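You operate a simulated robot arm through the tools that you are given. There is no shell and no other tool.

The job below is to be done with a simulated two-armed robot. You get a single attempt, and the scene is never put back.

Task
Clear the trip on section B and run one dry round.
Fine: STOP clears the lamp; gob away, brake off and pin out before START; stop it again after.

It is judged by the outcome, as a careful person would: the job done as asked, and still so three seconds after it is handed in. It fails if anything else is knocked over, pushed out of place, dropped, spilled or broken.

Robot
Two 6-joint arms with fingered hands on one trunk that stands fixed in place. Base frame: the origin is at the foot of the trunk, x ahead of it, y to its left, z up. Readings come in mm, degrees, newtons and seconds.
The left shoulder is at [50, 170, 1065], the right one opposite. With the tool pointing down near the work surface each hand reaches from about 400 to 720 mm from the base axis, measured 20 degrees to its own side. Payload 3.5 kg a hand.
The TCP of each hand is the grasp point between the finger pads, 26 mm short of the fingertips. In the tool frame z runs along the fingers and y along their closing line. The gripper opens to 132 mm; its body begins 73 mm behind the TCP. The gripper is a hand of 3 fingers: y runs from the thumb to the fingers, the wrist lies at [0, 0, -234] in the tool frame, and closing takes about 1.5 s.
Orientation is that of the tool frame in the base frame, as [roll, pitch, yaw] about the fixed x, y, z axes, in that order (R = Rz(yaw) Ry(pitch) Rx(roll)). With the fingers straight down and closing along the base's y, the tool's x points along the base's -x, its y along +y and its z along -z.

Tools
- The arms move only by the tool servo_tool. It takes "left_commands", "right_commands" or both (then of equal length, played together; a hand with none holds still); each is a list of rows, each a list of 7 numbers: the closure, from 0 (fully open) to 1 (shut), then the shift along the tool's x, y, z in mm, then the turn, a rotation vector about the tool's x, y, z in degrees. In form: [[fingers, dx, dy, dz, rx, ry, rz], ...]. A call has 1 to 20 rows; each row shifts and turns the commanded pose from where the row before left it, along the tool's axes as they then stand. A row lasts 0.2 s, in which the tool goes at most 50 mm and 8.6 degrees; a call with a longer step from one row to the next is refused whole, and so is a gripper value outside its range. Where a pose cannot be reached the arm comes as near as it can. A force on the tool above 40 N (or 10 N above the force at the start of the call, whichever is more), or a blocked arm, ends the call early, and 0.2 s more pass. The fingers move at their own pace (about 153 mm/s each) and stop on an object; they squeeze with about 31 N. The grip force told is the motor's: it shows also when the fingers shut on nothing. Time passes only in rows, and 0.2 s behind the last, so rows that do not move let the fingers close. It gives the time, the measured TCP pose, the force on the tool (base axes), the opening and the grip force at its end, in the units of the frame above (readings bear some noise), with the torque about the TCP (base axes, N m) and any sound that the robot's microphone picked up.
- Cameras (640 x 400 px; columns grow to the right, rows downward): "scene" is now at [37, -24.1, 1659.8]; the picture's right is [-0.29, -0.96, 0.00], its down [-0.68, 0.21, -0.70] and it looks along [0.67, -0.20, -0.71] (base axes); focal length 334 px, centre (320, 200). "left" rides on the left gripper at [-62, 3, -92] in its tool frame; the picture's right is [-0.05, -1.00, 0.00], its down [0.83, -0.04, -0.56] and it looks along [0.55, -0.03, 0.83] (tool axes); focal length 230 px, centre (320, 200). "right" rides on the right gripper at [62, 3, -92] in its tool frame; the picture's right is [-0.05, 1.00, 0.00], its down [-0.83, -0.04, -0.56] and it looks along [-0.55, -0.03, 0.83] (tool axes); focal length 230 px, centre (320, 200). There is no depth. A picture from a camera that has moved, and an enlarged one, comes with that camera's place and axes in the base frame and with its lens.
- camera(camera): a new picture of that camera. No time passes.
- slide_trunk(by): slides the trunk up (or, below 0, down) by that many mm; the arms and the scene camera ride with it, the base frame stays. It gives what a move gives, with no picture.
- hand_shape(shape, hand): the hand has 3 fingers and takes this shape, open, in about a second: jaw (thumb against the fingers, like two jaws); tri (thumb and two fingers); tip (a fingertip pinch); poke (one finger out to press); point (the index stretched); flat (the hand flat); cup (the hand cupped); fist (a fist). The gripper value then closes the fingers along that shape, each until it touches; the sizes above hold for jaw. It gives what a move gives, with no picture.
- pan_tilt(pan, tilt): turns the head with the scene camera to pan (to the left, within 86 degrees either way) and tilt (down, from -29 to 69), counted from straight ahead of the robot. It gives what a move gives.
- close_up(camera, box): a new picture of the part [left, top, right, bottom] of that camera's present view, enlarged. No time passes.
- hand_in(): hands the job in; it is judged then, once.

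Nothing tells you positions but the pictures and the camera data. Unless the task says otherwise, let go and move clear before handing in.

The tools are called after "Call:" as a command line: name --argument value ..., lists and objects as JSON in quotes. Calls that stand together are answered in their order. servo_tool: Moves the arms, as the interface text tells. Its arguments: {"type":"object","properties":{"left_commands":{"type":"array","items":{"type":"array","items":{"type":"number"}}},"right_commands":{"type":"array","items":{"type":"array","items":{"type":"number"}}}},"required":[]} The other tools are called the same way: slide_trunk (by) moves the trunk up or down; hand_shape (shape, hand) gives the hand a shape; pan_tilt (pan, tilt) turns the head that bears the scene camera; camera (camera) takes a picture; close_up (camera, box) takes an enlarged picture of a part of a camera's view; hand_in () hands the job in.

At the start:

```text
clock: 0.0
left_tool_pos: [664.5, 180.9, 1243.3]
left_tool_rot: [180.0, 0.0, 179.9]
left_ft_force: [0.2, -0.2, 0.4]
left_ft_torque: [-0.05, 0.0, -0.01]
left_opening: 131.8
left_grip_force: 0.1
left_shape: jaw
right_tool_pos: [548.7, -382.9, 1215.0]
right_tool_rot: [-179.9, 0.0, 179.9]
right_ft_force: [0.1, 0.0, 0.1]
right_ft_torque: [-0.02, 0.01, 0.01]
right_opening: 131.6
right_grip_force: 0.0
right_shape: jaw
trunk travel left (down, up): [-680.0, 30.0]
head pan, tilt (commanded): [-16.8, 45.3]
```

scene: 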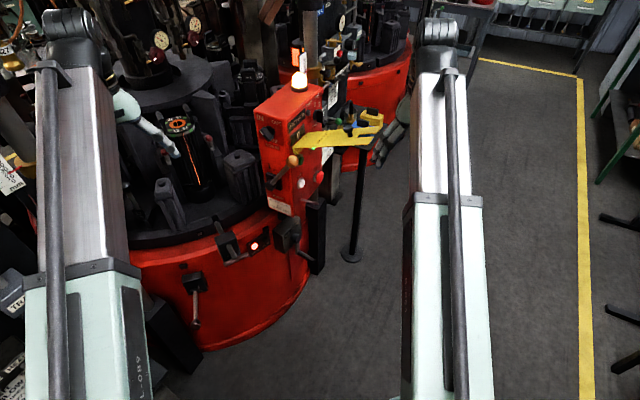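
right: 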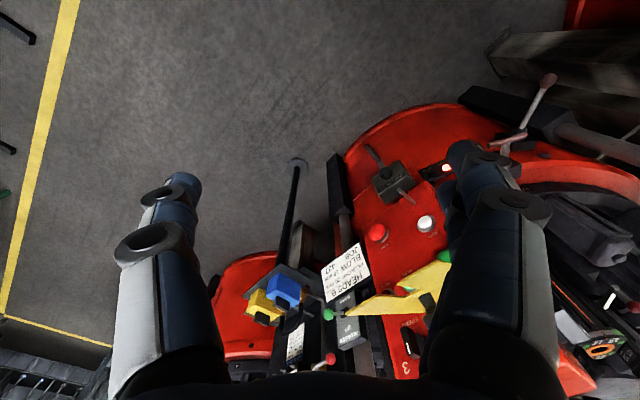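
left: 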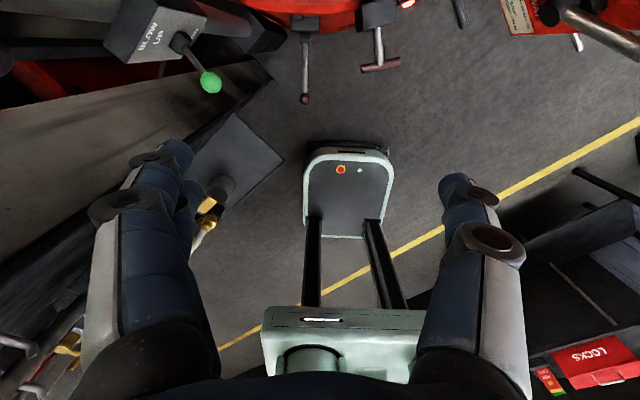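

I see a glass-forming machine with red sections; one has a panel with lamp, buttons and a yellow thing over it. I'll take enlarged pictures first to identify section B, the lamp, the brake, the pin and the gob.

Call:
close_up --camera "scene" --box '[220, 50, 420, 175]'

Call:
close_up --camera "scene" --box '[120, 150, 320, 275]'

Call:
close_up --camera "right" --box '[220, 200, 460, 400]'

Call:
close_up --camera "scene" --box '[100, 0, 420, 200]'

```text
3.20 times, centred on (320, 112) of scene
camera zoom: at [37.0, -24.1, 1659.8], right [-0.29, -0.96, 0.0], down [-0.68, 0.21, -0.7], along [0.67, -0.2, -0.71], focal length 1070 px, centre (320, 480)
```

zoom: 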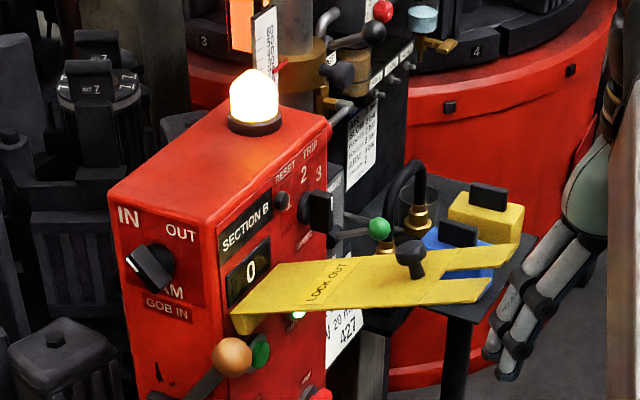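

```text
3.20 times, centred on (220, 212) of scene
camera zoom: at [37.0, -24.1, 1659.8], right [-0.29, -0.96, 0.0], down [-0.68, 0.21, -0.7], along [0.67, -0.2, -0.71], focal length 1070 px, centre (640, 160)
```

zoom: 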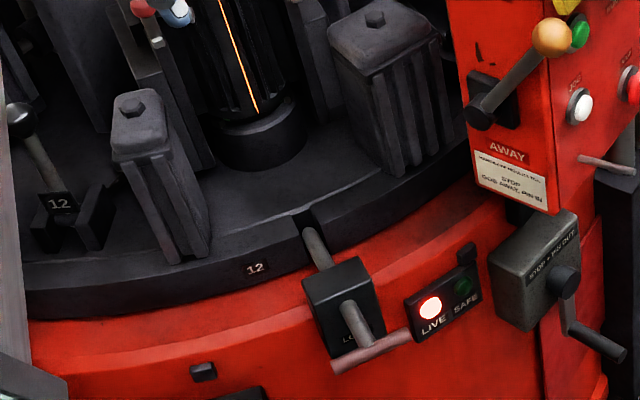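

```text
2.00 times, centred on (340, 300) of right
camera zoom: at [487.5, -380.1, 1305.9], right [0.05, 1.0, 0.0], down [0.83, -0.04, 0.56], along [0.56, -0.03, -0.83], focal length 460 px, centre (280, 0)
```

zoom: 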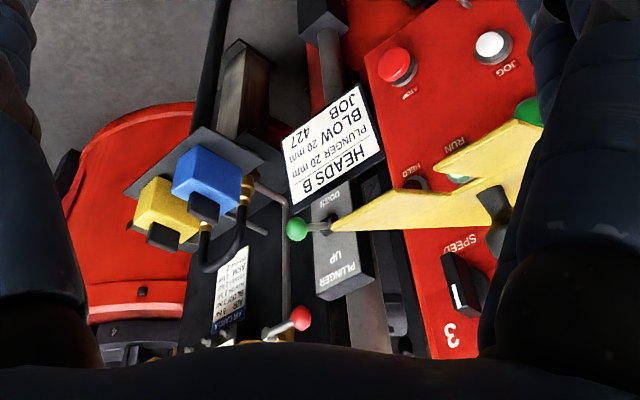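

```text
2.00 times, centred on (260, 100) of scene
camera zoom: at [37.0, -24.1, 1659.8], right [-0.29, -0.96, 0.0], down [-0.68, 0.21, -0.7], along [0.67, -0.2, -0.71], focal length 668 px, centre (440, 400)
```

zoom: 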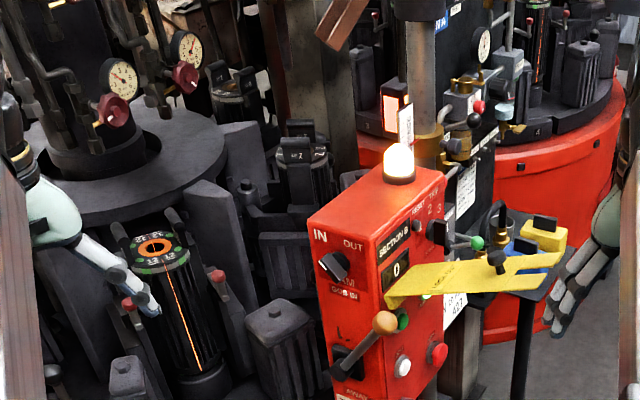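

Section B's box carries a lit lamp, knobs, a lever and a yellow lock-out plate. I'll enlarge more tightly to read the legends.

Call:
close_up --camera "scene" --box '[245, 75, 345, 138]'

Call:
close_up --camera "scene" --box '[250, 130, 350, 192]'

Call:
close_up --camera "scene" --box '[250, 180, 330, 230]'

Call:
close_up --camera "scene" --box '[205, 215, 325, 290]'

Call:
close_up --camera "right" --box '[350, 130, 470, 205]'

Call:
close_up --camera "right" --box '[340, 200, 460, 275]'

Call:
close_up --camera "right" --box '[320, 260, 460, 380]'

```text
6.35 times, centred on (295, 106) of scene
camera zoom: at [37.0, -24.1, 1659.8], right [-0.29, -0.96, 0.0], down [-0.68, 0.21, -0.7], along [0.67, -0.2, -0.71], focal length 2122 px, centre (479, 794)
```

zoom: 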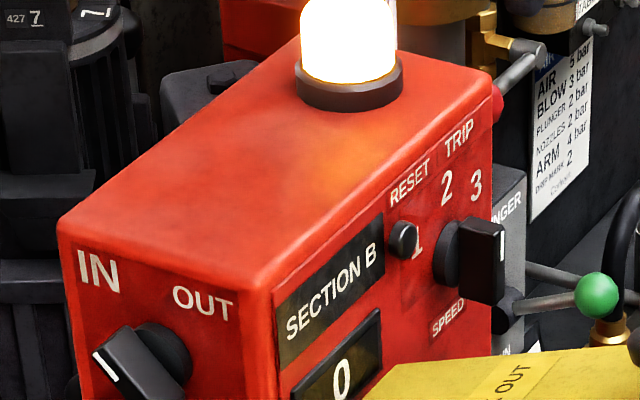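

```text
6.40 times, centred on (300, 161) of scene
camera zoom: at [37.0, -24.1, 1659.8], right [-0.29, -0.96, 0.0], down [-0.68, 0.21, -0.7], along [0.67, -0.2, -0.71], focal length 2139 px, centre (448, 450)
```

zoom: 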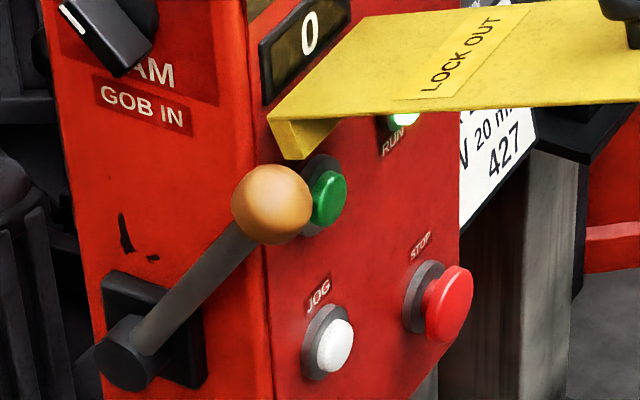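

```text
8.00 times, centred on (290, 205) of scene
camera zoom: at [37.0, -24.1, 1659.8], right [-0.29, -0.96, 0.0], down [-0.68, 0.21, -0.7], along [0.67, -0.2, -0.71], focal length 2674 px, centre (560, 160)
```

zoom: 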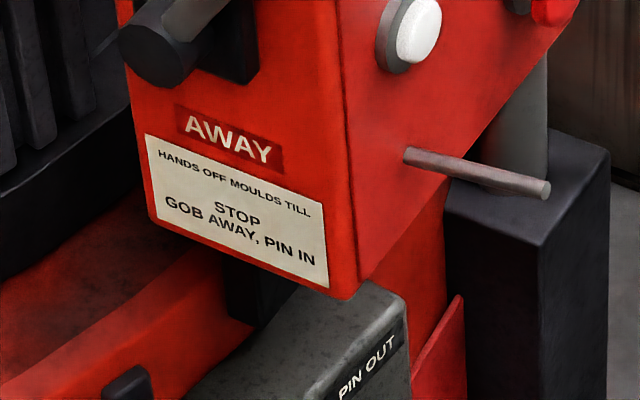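

```text
5.33 times, centred on (265, 252) of scene
camera zoom: at [37.0, -24.1, 1659.8], right [-0.29, -0.96, 0.0], down [-0.68, 0.21, -0.7], along [0.67, -0.2, -0.71], focal length 1782 px, centre (613, -80)
```

zoom: 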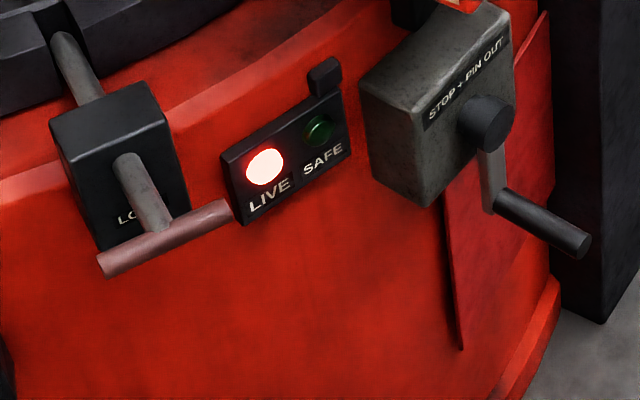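

```text
5.33 times, centred on (410, 168) of right
camera zoom: at [487.5, -380.1, 1305.9], right [0.05, 1.0, 0.0], down [0.83, -0.04, 0.56], along [0.56, -0.03, -0.83], focal length 1227 px, centre (-160, 373)
```

zoom: 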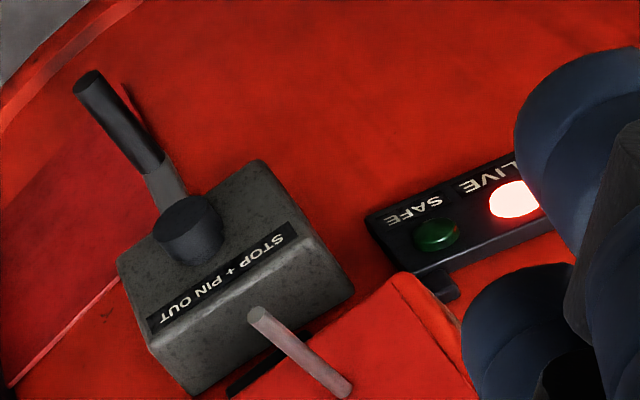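

```text
5.33 times, centred on (400, 238) of right
camera zoom: at [487.5, -380.1, 1305.9], right [0.05, 1.0, 0.0], down [0.83, -0.04, 0.56], along [0.56, -0.03, -0.83], focal length 1227 px, centre (-107, 0)
```

zoom: 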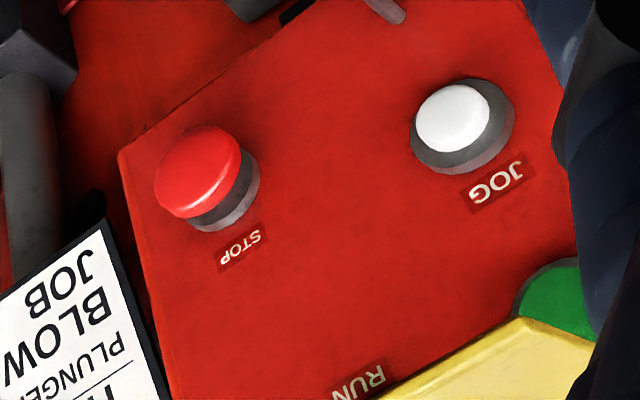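

```text
3.33 times, centred on (390, 320) of right
camera zoom: at [487.5, -380.1, 1305.9], right [0.05, 1.0, 0.0], down [0.83, -0.04, 0.56], along [0.56, -0.03, -0.83], focal length 767 px, centre (87, -200)
```

zoom: 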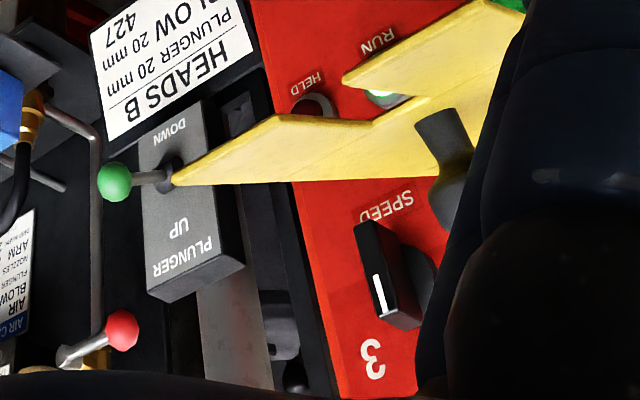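

The section B box seems to face diagonally towards the robot's right, with STOP near (845, -269, 915), JOG and START to its left, and a lock-out plate sticking out above. I'll pull the right hand back and tilt it to look at the front face.

Call:
servo_tool --right_commands '[[0, 40, -25, 0, 0, 0, 0], [0, 40, -25, 0, 0, 0, 0], [0, 0, 0, 40, 0, 0, 0], [0, 0, 0, 40, 0, 0, 0], [0, 0, 0, 40, 0, 0, 0], [0, 0, 0, 0, 0, 0, -8], [0, 0, 0, 0, 0, 0, -8], [0, 0, 0, 0, 0, 0, -8], [0, 0, 0, 0, 0, 0, -8], [0, 0, 0, 0, 0, 0, -8], [0, 0, 0, 0, 0, -8, 0], [0, 0, 0, 0, 0, -8, 0], [0, 0, 0, 0, 0, -8, 0], [0, 0, 0, 0, 0, -8, 0], [0, 0, 0, 0, 0, -8, 0]]'

Call:
camera --camera "right"

Call:
camera --camera "scene"

```text
clock: 3.2
left_tool_pos: [664.3, 180.1, 1242.5]
left_tool_rot: [-179.9, -0.1, -179.9]
left_ft_force: [0.8, 0.9, -0.7]
left_ft_torque: [0.04, 0.0, 0.0]
left_opening: 131.8
left_grip_force: 0.1
left_shape: jaw
right_tool_pos: [481.8, -427.7, 1089.4]
right_tool_rot: [179.8, 40.1, -140.5]
right_ft_force: [0.5, 0.9, -0.3]
right_ft_torque: [0.01, 0.0, -0.01]
right_opening: 131.9
right_grip_force: 0.0
right_shape: jaw
right hand out of reach, approached as far as the arm can: row 1, 2, 15
trunk travel left (down, up): [-680.0, 30.0]
head pan, tilt (commanded): [-16.8, 45.3]
```

```text
taken
camera right: at [397.5, -493.9, 1120.9], right [-0.61, 0.79, 0.04], down [0.24, 0.14, 0.96], along [0.76, 0.59, -0.28], focal length 230 px, centre (320, 200)
```

right: 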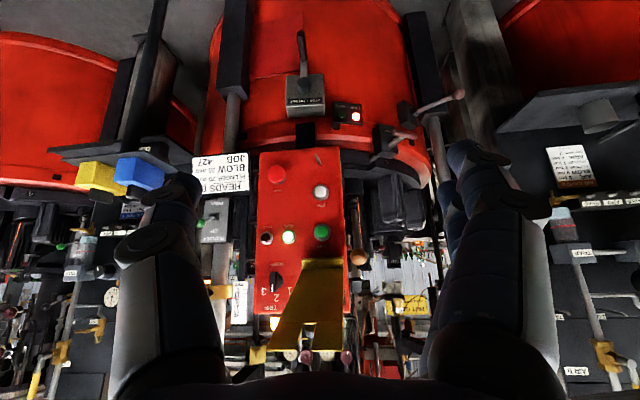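

```text
taken
camera scene: at [37.0, -23.9, 1659.8], right [-0.29, -0.96, 0.0], down [-0.68, 0.21, -0.7], along [0.67, -0.2, -0.71], focal length 334 px, centre (320, 200)
```

scene: 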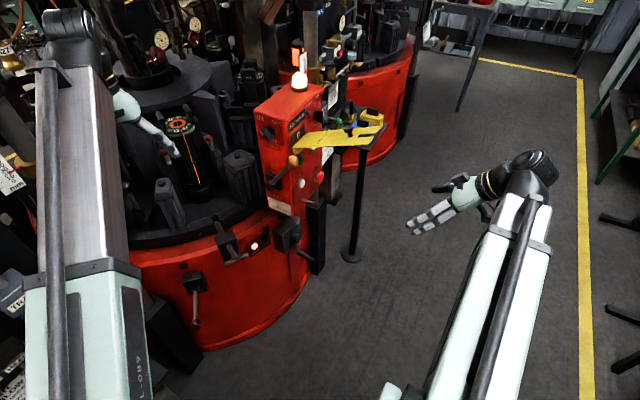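

The right hand camera now sees the section B front face almost squarely (upside down). I'll enlarge it.

Call:
close_up --camera "right" --box '[240, 130, 380, 220]'

Call:
close_up --camera "right" --box '[230, 210, 390, 370]'

Call:
close_up --camera "right" --box '[260, 20, 480, 160]'

Call:
close_up --camera "scene" --box '[240, 60, 400, 180]'

Call:
close_up --camera "scene" --box '[130, 170, 340, 330]'

```text
4.44 times, centred on (310, 175) of right
camera zoom: at [397.5, -493.9, 1120.9], right [-0.61, 0.79, 0.04], down [0.24, 0.14, 0.96], along [0.76, 0.59, -0.28], focal length 1022 px, centre (364, 311)
```

zoom: 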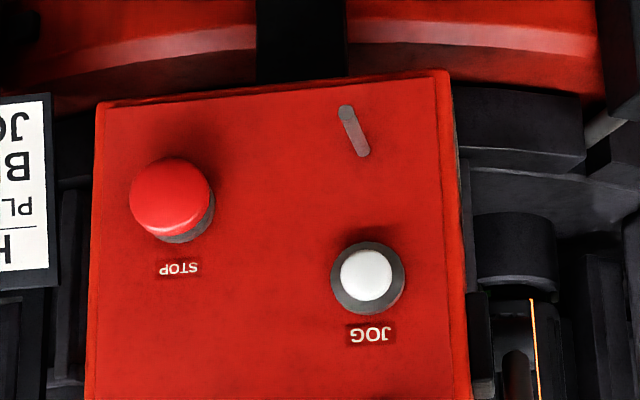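

```text
2.50 times, centred on (310, 290) of right
camera zoom: at [397.5, -493.9, 1120.9], right [-0.61, 0.79, 0.04], down [0.24, 0.14, 0.96], along [0.76, 0.59, -0.28], focal length 575 px, centre (345, -25)
```

zoom: 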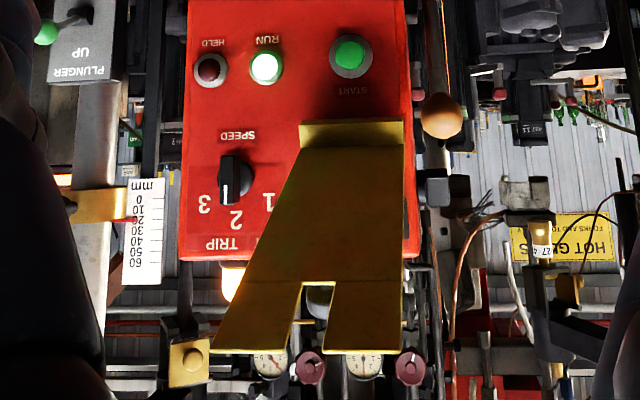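

```text
2.86 times, centred on (370, 90) of right
camera zoom: at [397.5, -493.9, 1120.9], right [-0.61, 0.79, 0.04], down [0.24, 0.14, 0.96], along [0.76, 0.59, -0.28], focal length 657 px, centre (177, 514)
```

zoom: 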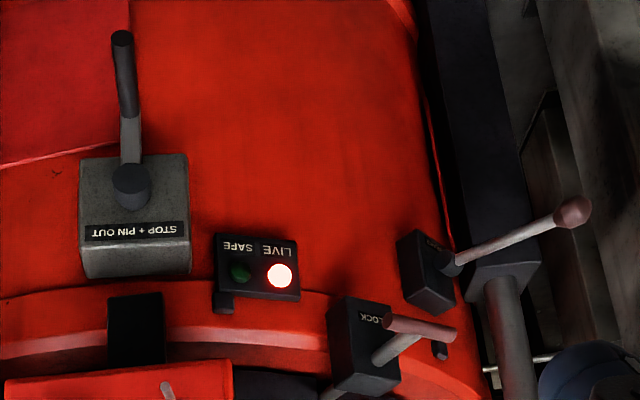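

```text
3.33 times, centred on (320, 120) of scene
camera zoom: at [37.0, -23.9, 1659.8], right [-0.29, -0.96, 0.0], down [-0.68, 0.21, -0.7], along [0.67, -0.2, -0.71], focal length 1114 px, centre (320, 467)
```

zoom: 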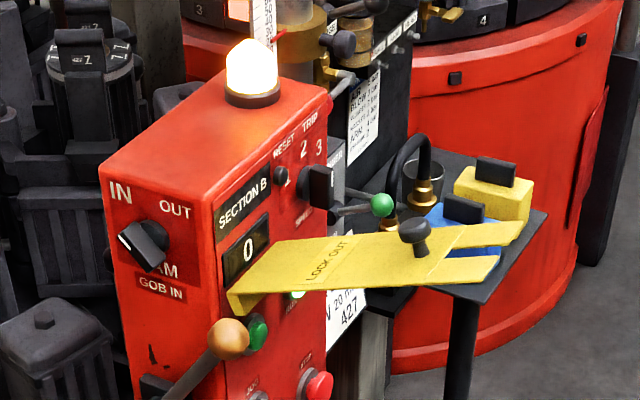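

```text
2.50 times, centred on (235, 250) of scene
camera zoom: at [37.0, -23.9, 1659.8], right [-0.29, -0.96, 0.0], down [-0.68, 0.21, -0.7], along [0.67, -0.2, -0.71], focal length 836 px, centre (532, 75)
```

zoom: 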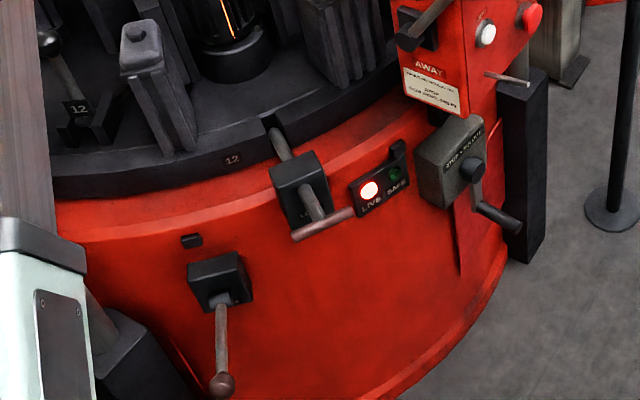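

The plate is a raised hinged lock-out flap above START; below are a crank box, LIVE/SAFE lamps, a LOCK T-handle, and a ball lever. I'll read the lever's label and the left face, using more close-ups.

Call:
close_up --camera "right" --box '[370, 80, 470, 142]'

Call:
close_up --camera "scene" --box '[165, 255, 245, 330]'

Call:
close_up --camera "left" --box '[240, 0, 440, 120]'

Call:
close_up --camera "left" --box '[480, 0, 640, 100]'

Call:
close_up --camera "scene" --box '[100, 0, 260, 110]'

Call:
close_up --camera "scene" --box '[100, 100, 260, 220]'

```text
6.40 times, centred on (420, 111) of right
camera zoom: at [397.5, -493.9, 1120.9], right [-0.61, 0.79, 0.04], down [0.24, 0.14, 0.96], along [0.76, 0.59, -0.28], focal length 1472 px, centre (-320, 770)
```

zoom: 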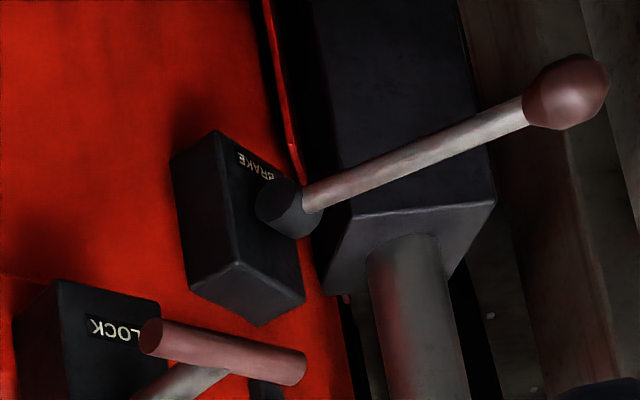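

```text
5.33 times, centred on (205, 292) of scene
camera zoom: at [37.0, -23.9, 1659.8], right [-0.29, -0.96, 0.0], down [-0.68, 0.21, -0.7], along [0.67, -0.2, -0.71], focal length 1782 px, centre (933, -293)
```

zoom: 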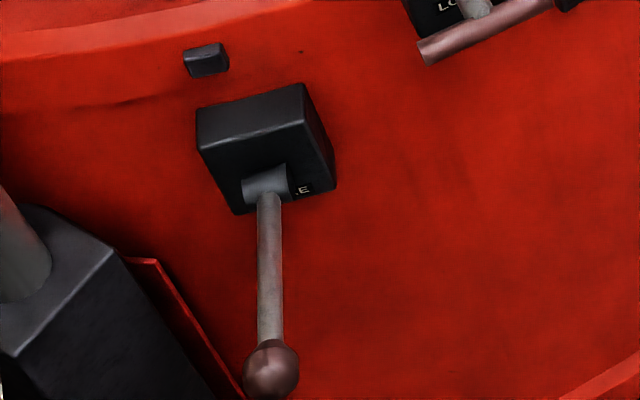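

```text
3.20 times, centred on (340, 60) of left
camera zoom: at [725.4, 183.6, 1334.9], right [0.05, -1.0, 0.0], down [-0.83, -0.04, 0.56], along [-0.55, -0.03, -0.83], focal length 736 px, centre (256, 648)
```

zoom: 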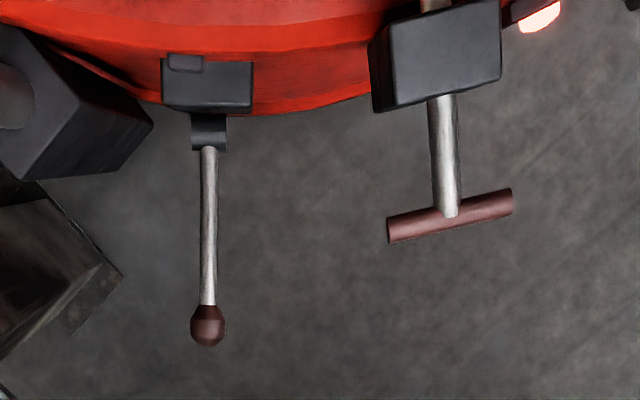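

```text
4.00 times, centred on (560, 50) of left
camera zoom: at [725.4, 183.6, 1334.9], right [0.05, -1.0, 0.0], down [-0.83, -0.04, 0.56], along [-0.55, -0.03, -0.83], focal length 920 px, centre (-640, 800)
```

zoom: 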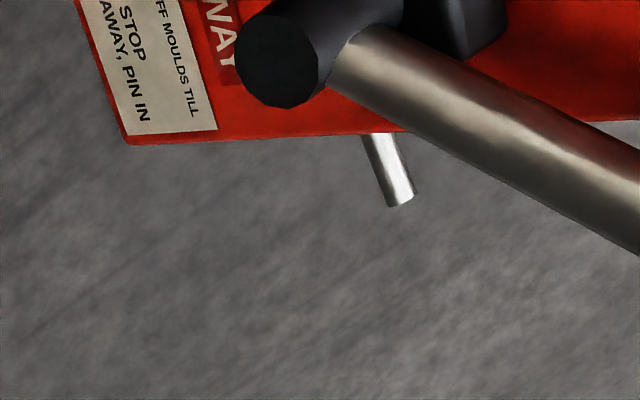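

```text
3.64 times, centred on (180, 55) of scene
camera zoom: at [37.0, -23.9, 1659.8], right [-0.29, -0.96, 0.0], down [-0.68, 0.21, -0.7], along [0.67, -0.2, -0.71], focal length 1215 px, centre (829, 727)
```

zoom: 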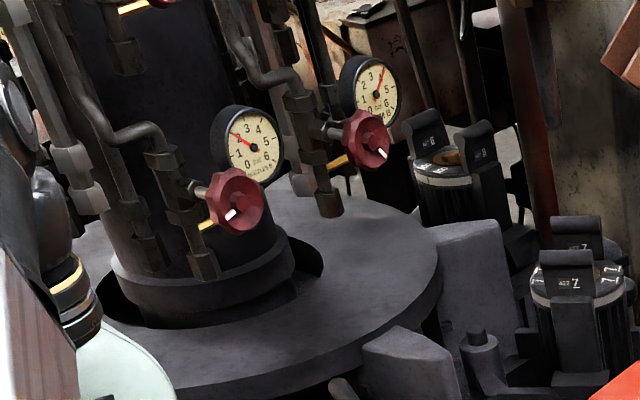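

```text
3.33 times, centred on (180, 160) of scene
camera zoom: at [37.0, -23.9, 1659.8], right [-0.29, -0.96, 0.0], down [-0.68, 0.21, -0.7], along [0.67, -0.2, -0.71], focal length 1114 px, centre (787, 333)
```

zoom: 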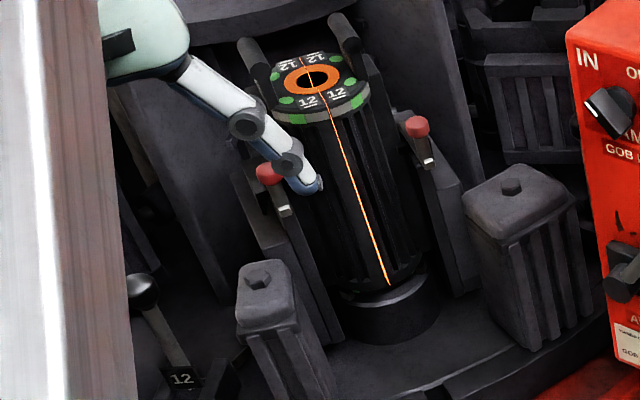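

The brake lever (label BRAKE) and LOCK pin sit low on the drum in front of the left arm. I'll move the left hand back and turn it to view the left face of the box.

Call:
servo_tool --left_commands '[[0, 32, 0, 0, 0, 0, 0], [0, 32, 0, 0, 0, 0, 0], [0, 0, -30, 31, 0, 0, 0], [0, 0, -30, 31, 0, 0, 0], [0, 0, -30, 31, 0, 0, 0], [0, 0, 0, 0, 0, 0, 7.5], [0, 0, 0, 0, 0, 0, 7.5], [0, 0, 0, 0, 0, 0, 7.5], [0, 0, 0, 0, 0, 0, 7.5], [0, 0, 0, 0, 0, 0, 7.5], [0, 0, 0, 0, 0, 0, 7.5], [0, 0, 0, 0, 0, -8, 0], [0, 0, 0, 0, 0, -8, 0], [0, 0, 0, 0, 0, -8, 0], [0, 0, 0, 0, 0, -8, 0], [0, 0, 0, 0, 0, -8, 0], [0, 0, 0, 0, 0, -8, 0], [0, 0, 0, 0, 0, -8, 0], [0, 0, 0, 0, 0, -8, 0]]'

Call:
camera --camera "left"

Call:
camera --camera "scene"

```text
clock: 7.2
left_tool_pos: [615.0, 92.4, 1134.9]
left_tool_rot: [-180.0, 64.1, 135.0]
left_ft_force: [0.2, 0.0, -0.8]
left_ft_torque: [0.02, -0.01, 0.03]
left_opening: 131.8
left_grip_force: 0.1
left_shape: jaw
left hand out of reach, approached as far as the arm can: row 1, 2, 19
right_tool_pos: [482.6, -427.2, 1089.5]
right_tool_rot: [179.9, 39.9, -140.4]
right_ft_force: [0.6, 0.1, -0.3]
right_ft_torque: [0.02, 0.03, 0.01]
right_opening: 131.9
right_grip_force: 0.1
right_shape: jaw
trunk travel left (down, up): [-680.0, 30.0]
head pan, tilt (commanded): [-16.8, 45.3]
```

```text
taken
camera left: at [577.1, 133.8, 1230.6], right [-0.69, -0.72, 0.05], down [-0.64, 0.58, -0.5], along [0.34, -0.38, -0.86], focal length 230 px, centre (320, 200)
```

left: 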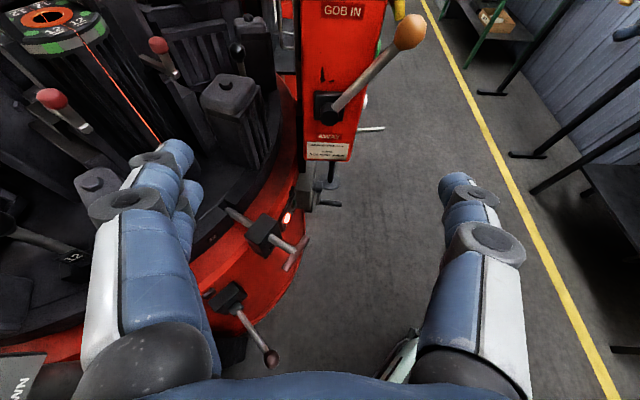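

```text
taken
camera scene: at [37.3, -23.9, 1659.8], right [-0.29, -0.96, 0.0], down [-0.68, 0.21, -0.7], along [0.67, -0.2, -0.71], focal length 334 px, centre (320, 200)
```

scene: 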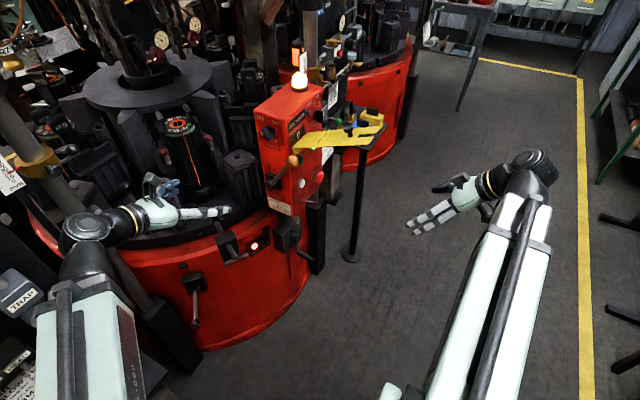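

The left camera now sees the left face, lock pin and brake lever. I'll enlarge those.

Call:
close_up --camera "left" --box '[270, 0, 430, 100]'

Call:
close_up --camera "left" --box '[270, 80, 400, 165]'

Call:
close_up --camera "left" --box '[200, 160, 360, 280]'

Call:
close_up --camera "left" --box '[190, 260, 300, 380]'

```text
4.00 times, centred on (350, 50) of left
camera zoom: at [577.1, 133.8, 1230.6], right [-0.69, -0.72, 0.05], down [-0.64, 0.58, -0.5], along [0.34, -0.38, -0.86], focal length 920 px, centre (200, 800)
```

zoom: 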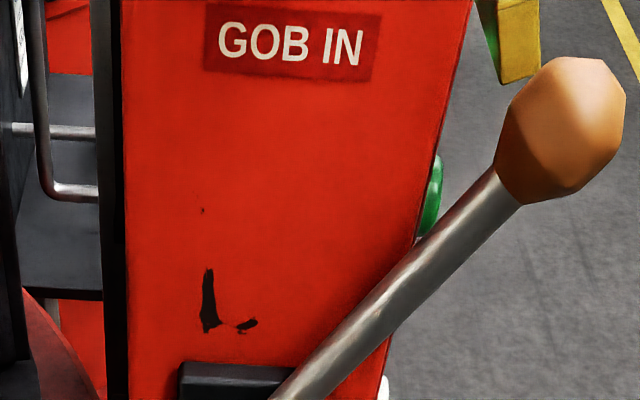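

```text
4.71 times, centred on (335, 122) of left
camera zoom: at [577.1, 133.8, 1230.6], right [-0.69, -0.72, 0.05], down [-0.64, 0.58, -0.5], along [0.34, -0.38, -0.86], focal length 1083 px, centre (249, 565)
```

zoom: 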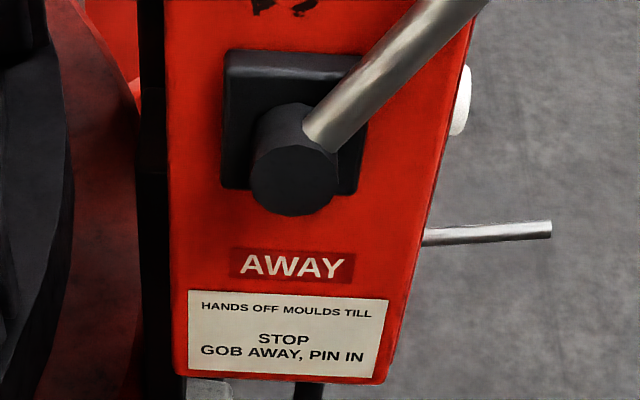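

```text
3.33 times, centred on (280, 220) of left
camera zoom: at [577.1, 133.8, 1230.6], right [-0.69, -0.72, 0.05], down [-0.64, 0.58, -0.5], along [0.34, -0.38, -0.86], focal length 767 px, centre (453, 133)
```

zoom: 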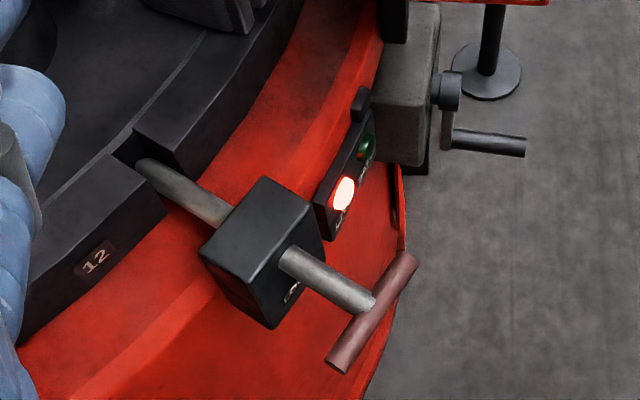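

```text
3.33 times, centred on (245, 320) of left
camera zoom: at [577.1, 133.8, 1230.6], right [-0.69, -0.72, 0.05], down [-0.64, 0.58, -0.5], along [0.34, -0.38, -0.86], focal length 767 px, centre (570, -200)
```

zoom: 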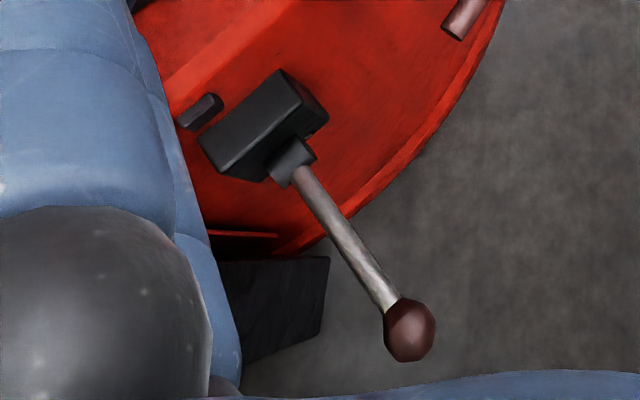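

The lock pin is in the table notch and the brake lever sticks out towards me. Before lowering the trunk I'll check the space below and to the left with the head camera.

Call:
pan_tilt --pan 25 --tilt 60

Call:
camera --camera "scene"

Call:
pan_tilt --pan 0 --tilt 68

Call:
camera --camera "scene"

Call:
pan_tilt --pan 60 --tilt 50

Call:
camera --camera "scene"

```text
clock: 8.3
left_tool_pos: [613.4, 91.6, 1135.3]
left_tool_rot: [180.0, 63.8, 135.1]
left_ft_force: [-0.3, 0.9, -0.4]
left_ft_torque: [-0.01, 0.0, 0.0]
left_opening: 132.0
left_grip_force: 0.1
left_shape: jaw
right_tool_pos: [481.8, -426.8, 1088.8]
right_tool_rot: [179.8, 39.9, -140.5]
right_ft_force: [-1.1, 1.0, 0.3]
right_ft_torque: [0.0, 0.0, 0.03]
right_opening: 131.8
right_grip_force: 0.2
right_shape: jaw
trunk travel left (down, up): [-680.0, 30.0]
head pan, tilt (commanded): [25.0, 60.0]
```

```text
taken
camera scene: at [19.8, 27.5, 1640.8], right [0.42, -0.91, 0.0], down [-0.79, -0.37, -0.5], along [0.45, 0.21, -0.87], focal length 334 px, centre (320, 200)
```

scene: 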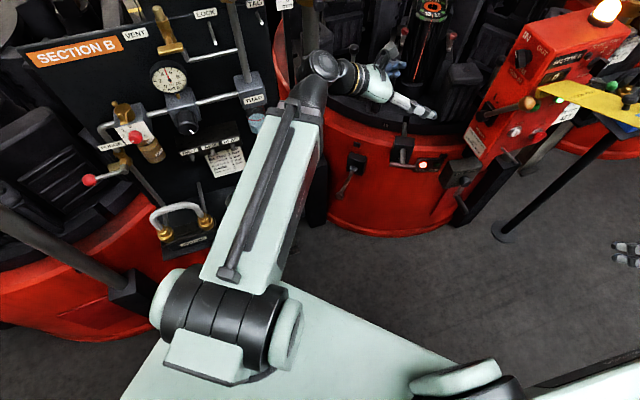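

```text
clock: 9.2
left_tool_pos: [612.8, 91.3, 1134.5]
left_tool_rot: [-179.9, 63.9, 135.0]
left_ft_force: [-0.8, 0.8, 0.7]
left_ft_torque: [0.0, 0.01, -0.02]
left_opening: 131.8
left_grip_force: 0.1
left_shape: jaw
right_tool_pos: [482.8, -427.6, 1089.9]
right_tool_rot: [179.8, 39.8, -140.5]
right_ft_force: [0.1, 0.7, 0.6]
right_ft_torque: [0.02, 0.0, -0.03]
right_opening: 131.8
right_grip_force: 0.1
right_shape: jaw
trunk travel left (down, up): [-680.0, 30.0]
head pan, tilt (commanded): [0.0, 68.0]
```

```text
taken
camera scene: at [16.3, -0.6, 1632.1], right [0.0, -1.0, 0.0], down [-0.93, 0.0, -0.37], along [0.37, 0.0, -0.93], focal length 334 px, centre (320, 200)
```

scene: 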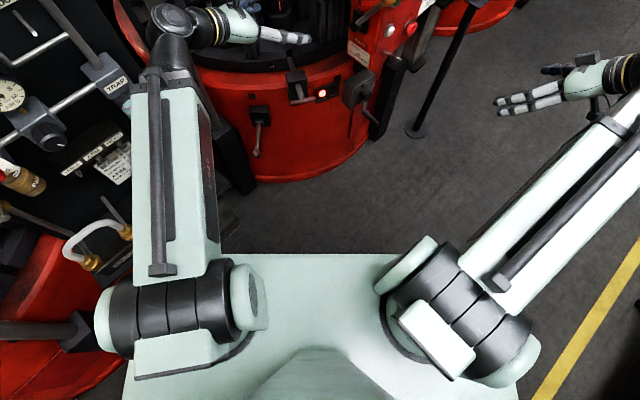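

```text
clock: 10.5
left_tool_pos: [614.8, 91.4, 1135.5]
left_tool_rot: [-180.0, 63.9, 135.0]
left_ft_force: [-0.4, -0.9, -0.2]
left_ft_torque: [0.0, 0.01, 0.0]
left_opening: 132.0
left_grip_force: 0.2
left_shape: jaw
right_tool_pos: [482.2, -428.2, 1088.6]
right_tool_rot: [179.9, 39.9, -140.4]
right_ft_force: [0.5, -0.2, 0.0]
right_ft_torque: [0.0, -0.05, 0.02]
right_opening: 132.0
right_grip_force: 0.1
right_shape: jaw
trunk travel left (down, up): [-680.0, 30.0]
head pan, tilt (commanded): [60.0, 50.0]
```

```text
taken
camera scene: at [-2.1, 66.0, 1653.3], right [0.87, -0.5, 0.0], down [-0.38, -0.66, -0.64], along [0.32, 0.56, -0.77], focal length 334 px, centre (320, 200)
```

scene: 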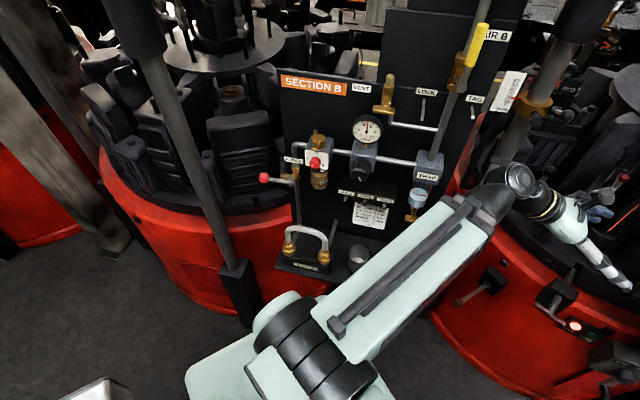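

The air panel is further left and the brake/lock area lies free in front. I'll zoom on the brake lever from the present head view and from the right camera.

Call:
close_up --camera "scene" --box '[445, 255, 525, 315]'

Call:
close_up --camera "scene" --box '[510, 270, 640, 370]'

Call:
close_up --camera "right" --box '[390, 85, 440, 125]'

Call:
close_up --camera "scene" --box '[270, 60, 530, 290]'

```text
6.67 times, centred on (485, 285) of scene
camera zoom: at [-2.1, 66.0, 1653.3], right [0.87, -0.5, 0.0], down [-0.38, -0.66, -0.64], along [0.32, 0.56, -0.77], focal length 2228 px, centre (-780, -367)
```

zoom: 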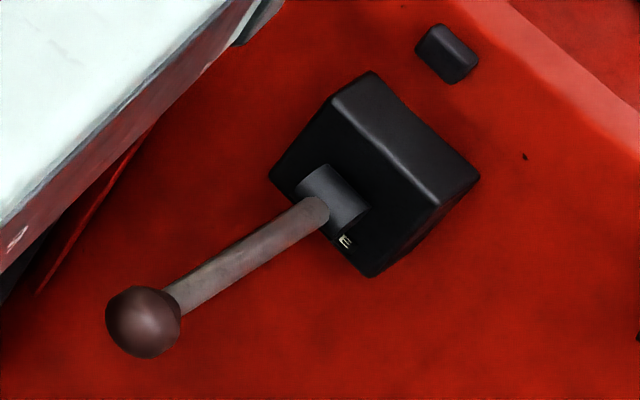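

```text
4.00 times, centred on (575, 320) of scene
camera zoom: at [-2.1, 66.0, 1653.3], right [0.87, -0.5, 0.0], down [-0.38, -0.66, -0.64], along [0.32, 0.56, -0.77], focal length 1337 px, centre (-700, -280)
```

zoom: 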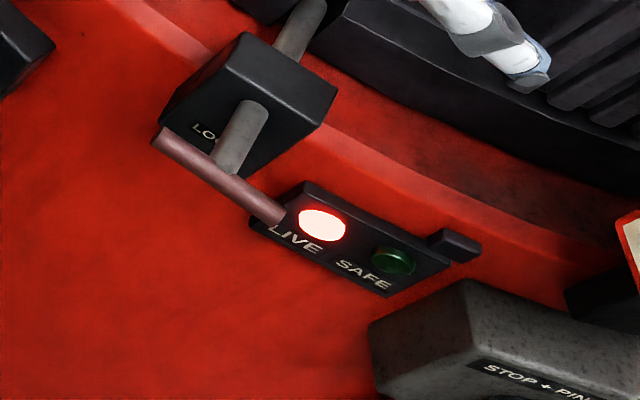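

```text
10.00 times, centred on (415, 105) of right
camera zoom: at [397.5, -494.2, 1120.8], right [-0.61, 0.79, 0.04], down [0.25, 0.14, 0.96], along [0.76, 0.59, -0.28], focal length 2301 px, centre (-630, 1150)
```

zoom: 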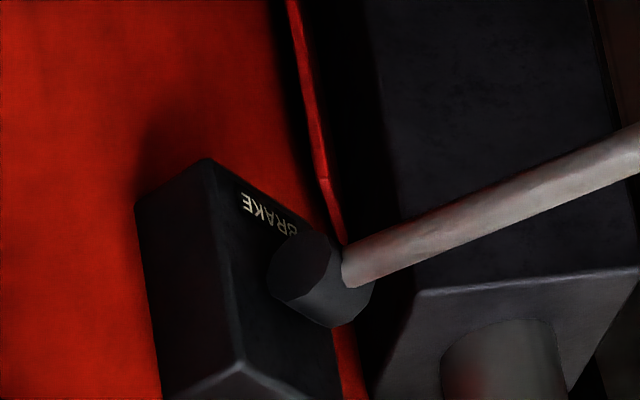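

```text
1.74 times, centred on (400, 175) of scene
camera zoom: at [-2.1, 66.0, 1653.3], right [0.87, -0.5, 0.0], down [-0.38, -0.66, -0.64], along [0.32, 0.56, -0.77], focal length 581 px, centre (181, 244)
```

zoom: 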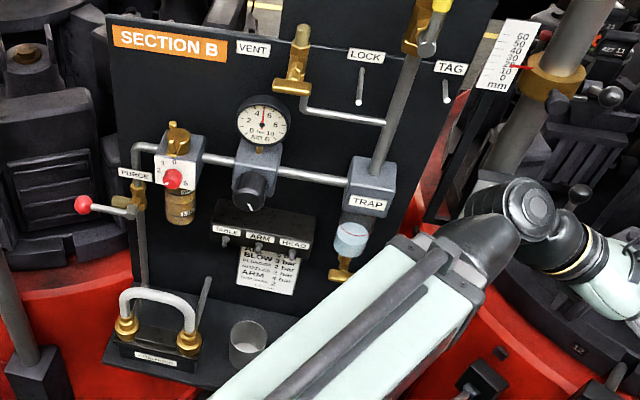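

Nothing indicates ON/OFF for the brake besides its label, so I'll check it again from lower later. First I'll handle STOP: set the right hand to the poke shape and look at where its fingertip lies.

Call:
hand_shape --shape "poke" --hand "right"

Call:
pan_tilt --pan -25 --tilt 45

Call:
camera --camera "right"

Call:
camera --camera "scene"

```text
clock: 11.4
left_tool_pos: [614.9, 91.0, 1134.4]
left_tool_rot: [-180.0, 63.9, 135.0]
left_ft_force: [0.1, -0.5, 0.9]
left_ft_torque: [-0.01, 0.02, -0.01]
left_opening: 131.8
left_grip_force: 0.2
left_shape: jaw
right_tool_pos: [481.7, -427.2, 1090.8]
right_tool_rot: [179.8, 39.8, -140.5]
right_ft_force: [0.0, -0.7, 0.4]
right_ft_torque: [0.0, -0.04, 0.01]
right_opening: 0.0
right_grip_force: 0.0
right_shape: poke
trunk travel left (down, up): [-680.0, 30.0]
head pan, tilt (commanded): [60.0, 50.0]
```

```text
clock: 13.0
left_tool_pos: [613.4, 91.2, 1135.7]
left_tool_rot: [-179.9, 63.9, 135.1]
left_ft_force: [0.4, -0.5, 1.0]
left_ft_torque: [0.0, 0.01, 0.01]
left_opening: 132.0
left_grip_force: 0.1
left_shape: jaw
right_tool_pos: [482.4, -427.1, 1089.3]
right_tool_rot: [179.8, 39.9, -140.5]
right_ft_force: [0.3, 0.7, 0.7]
right_ft_torque: [-0.01, 0.02, -0.03]
right_opening: 0.0
right_grip_force: 0.0
right_shape: poke
trunk travel left (down, up): [-680.0, 30.0]
head pan, tilt (commanded): [-25.0, 45.0]
```

```text
taken
camera right: at [397.5, -494.2, 1120.8], right [-0.61, 0.79, 0.04], down [0.25, 0.14, 0.96], along [0.76, 0.59, -0.28], focal length 230 px, centre (320, 200)
```

right: 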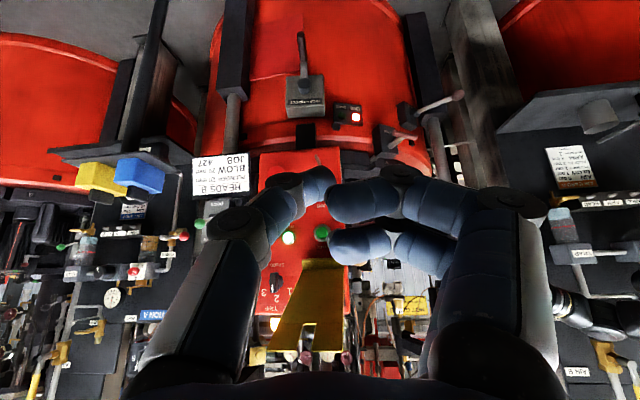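

```text
taken
camera scene: at [33.1, -34.9, 1660.2], right [-0.42, -0.91, 0.0], down [-0.64, 0.3, -0.71], along [0.64, -0.3, -0.71], focal length 334 px, centre (320, 200)
```

scene: 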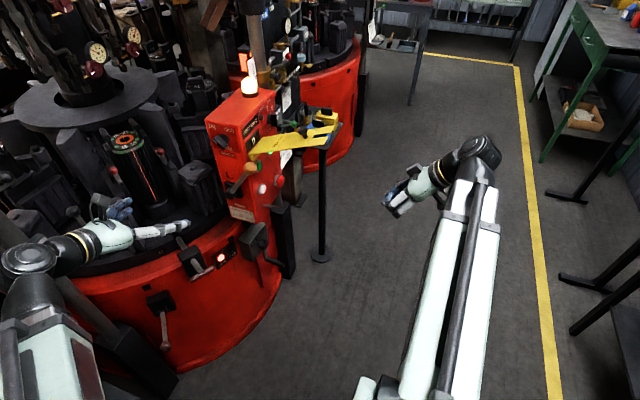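

The poke shape shows curled digits; I'll look closer and then compare with the point shape.

Call:
close_up --camera "scene" --box '[370, 130, 510, 230]'

Call:
close_up --camera "right" --box '[120, 130, 580, 400]'

Call:
servo_tool --right_commands '[[1, 0, 0, 0, 0, 0, 0], [1, 0, 0, 0, 0, 0, 0], [1, 0, 0, 0, 0, 0, 0], [1, 0, 0, 0, 0, 0, 0], [1, 0, 0, 0, 0, 0, 0], [1, 0, 0, 0, 0, 0, 0]]'

Call:
close_up --camera "scene" --box '[370, 130, 510, 230]'

Call:
camera --camera "right"

Call:
hand_shape --shape "point" --hand "right"

Call:
close_up --camera "scene" --box '[370, 130, 510, 230]'

Call:
camera --camera "right"

```text
4.00 times, centred on (440, 180) of scene
camera zoom: at [33.1, -34.9, 1660.2], right [-0.42, -0.91, 0.0], down [-0.64, 0.3, -0.71], along [0.64, -0.3, -0.71], focal length 1337 px, centre (-160, 280)
```

zoom: 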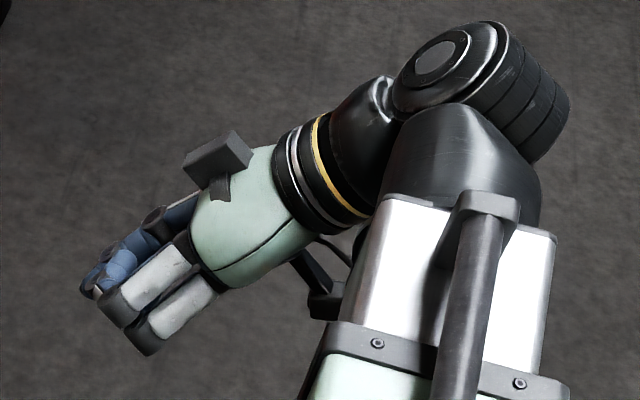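

```text
1.39 times, centred on (350, 265) of right
camera zoom: at [397.5, -494.2, 1120.8], right [-0.61, 0.79, 0.04], down [0.25, 0.14, 0.96], along [0.76, 0.59, -0.28], focal length 320 px, centre (278, 110)
```

zoom: 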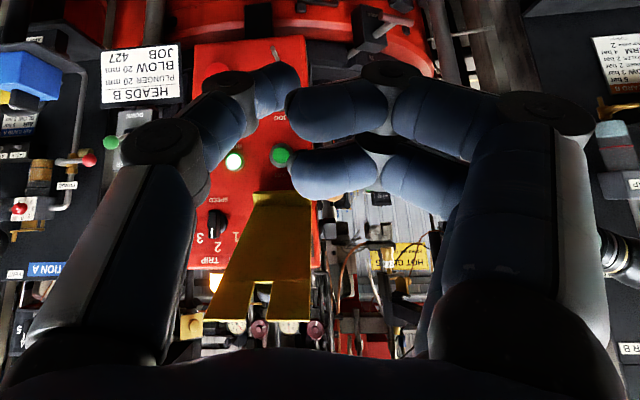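

```text
clock: 14.4
left_tool_pos: [614.8, 92.2, 1134.6]
left_tool_rot: [-180.0, 64.0, 135.1]
left_ft_force: [0.9, 0.2, -0.3]
left_ft_torque: [-0.02, 0.01, -0.01]
left_opening: 132.0
left_grip_force: 0.0
left_shape: jaw
right_tool_pos: [481.0, -428.2, 1090.6]
right_tool_rot: [179.8, 40.0, -140.5]
right_ft_force: [-0.4, 1.2, 0.1]
right_ft_torque: [0.01, -0.01, 0.0]
right_opening: 0.0
right_grip_force: 0.1
right_shape: poke
trunk travel left (down, up): [-680.0, 30.0]
head pan, tilt (commanded): [-25.0, 45.0]
```

```text
4.00 times, centred on (440, 180) of scene
camera zoom: at [33.1, -35.0, 1660.2], right [-0.42, -0.91, 0.0], down [-0.64, 0.3, -0.71], along [0.64, -0.3, -0.71], focal length 1337 px, centre (-160, 280)
```

zoom: 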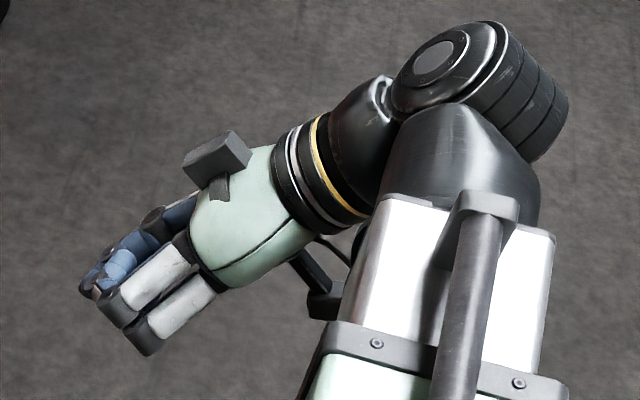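

```text
taken
camera right: at [397.5, -494.2, 1120.8], right [-0.61, 0.79, 0.04], down [0.25, 0.14, 0.96], along [0.76, 0.59, -0.28], focal length 230 px, centre (320, 200)
```

right: 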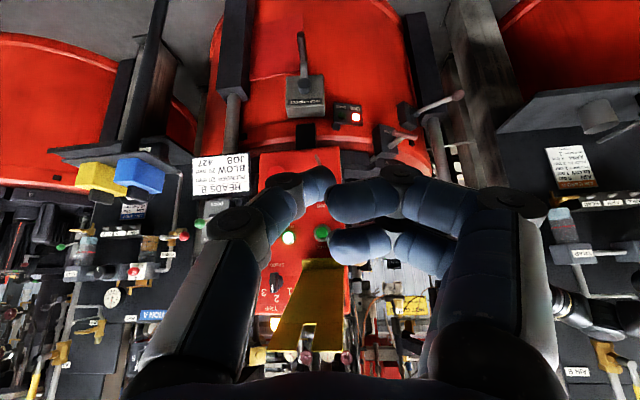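

```text
clock: 15.3
left_tool_pos: [614.0, 91.6, 1134.2]
left_tool_rot: [-180.0, 64.0, 135.0]
left_ft_force: [-0.3, -0.6, 0.4]
left_ft_torque: [0.01, 0.02, 0.0]
left_opening: 131.9
left_grip_force: 0.0
left_shape: jaw
right_tool_pos: [481.8, -427.2, 1089.3]
right_tool_rot: [179.8, 39.9, -140.5]
right_ft_force: [-0.3, -0.3, 0.7]
right_ft_torque: [0.0, 0.01, 0.0]
right_opening: 0.0
right_grip_force: 0.0
right_shape: point
trunk travel left (down, up): [-680.0, 30.0]
head pan, tilt (commanded): [-25.0, 45.0]
```

```text
4.00 times, centred on (440, 180) of scene
camera zoom: at [33.1, -35.0, 1660.2], right [-0.42, -0.91, 0.0], down [-0.64, 0.3, -0.71], along [0.64, -0.3, -0.71], focal length 1337 px, centre (-160, 280)
```

zoom: 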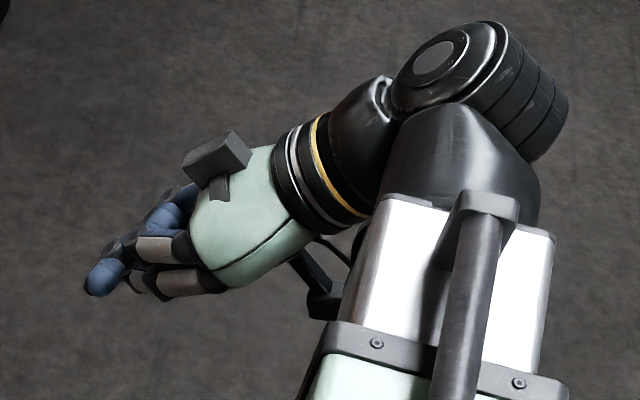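

```text
taken
camera right: at [397.5, -494.2, 1120.8], right [-0.61, 0.79, 0.04], down [0.25, 0.14, 0.96], along [0.76, 0.59, -0.28], focal length 230 px, centre (320, 200)
```

right: 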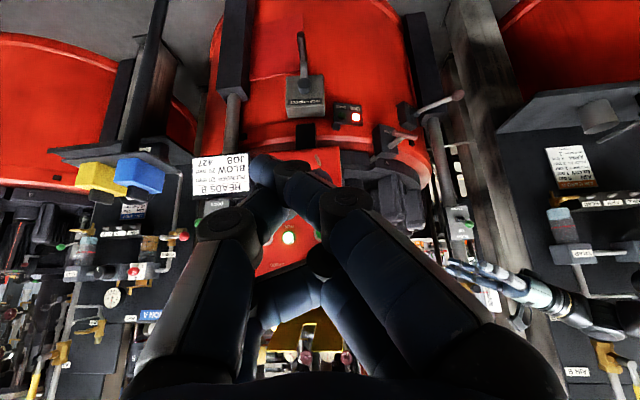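

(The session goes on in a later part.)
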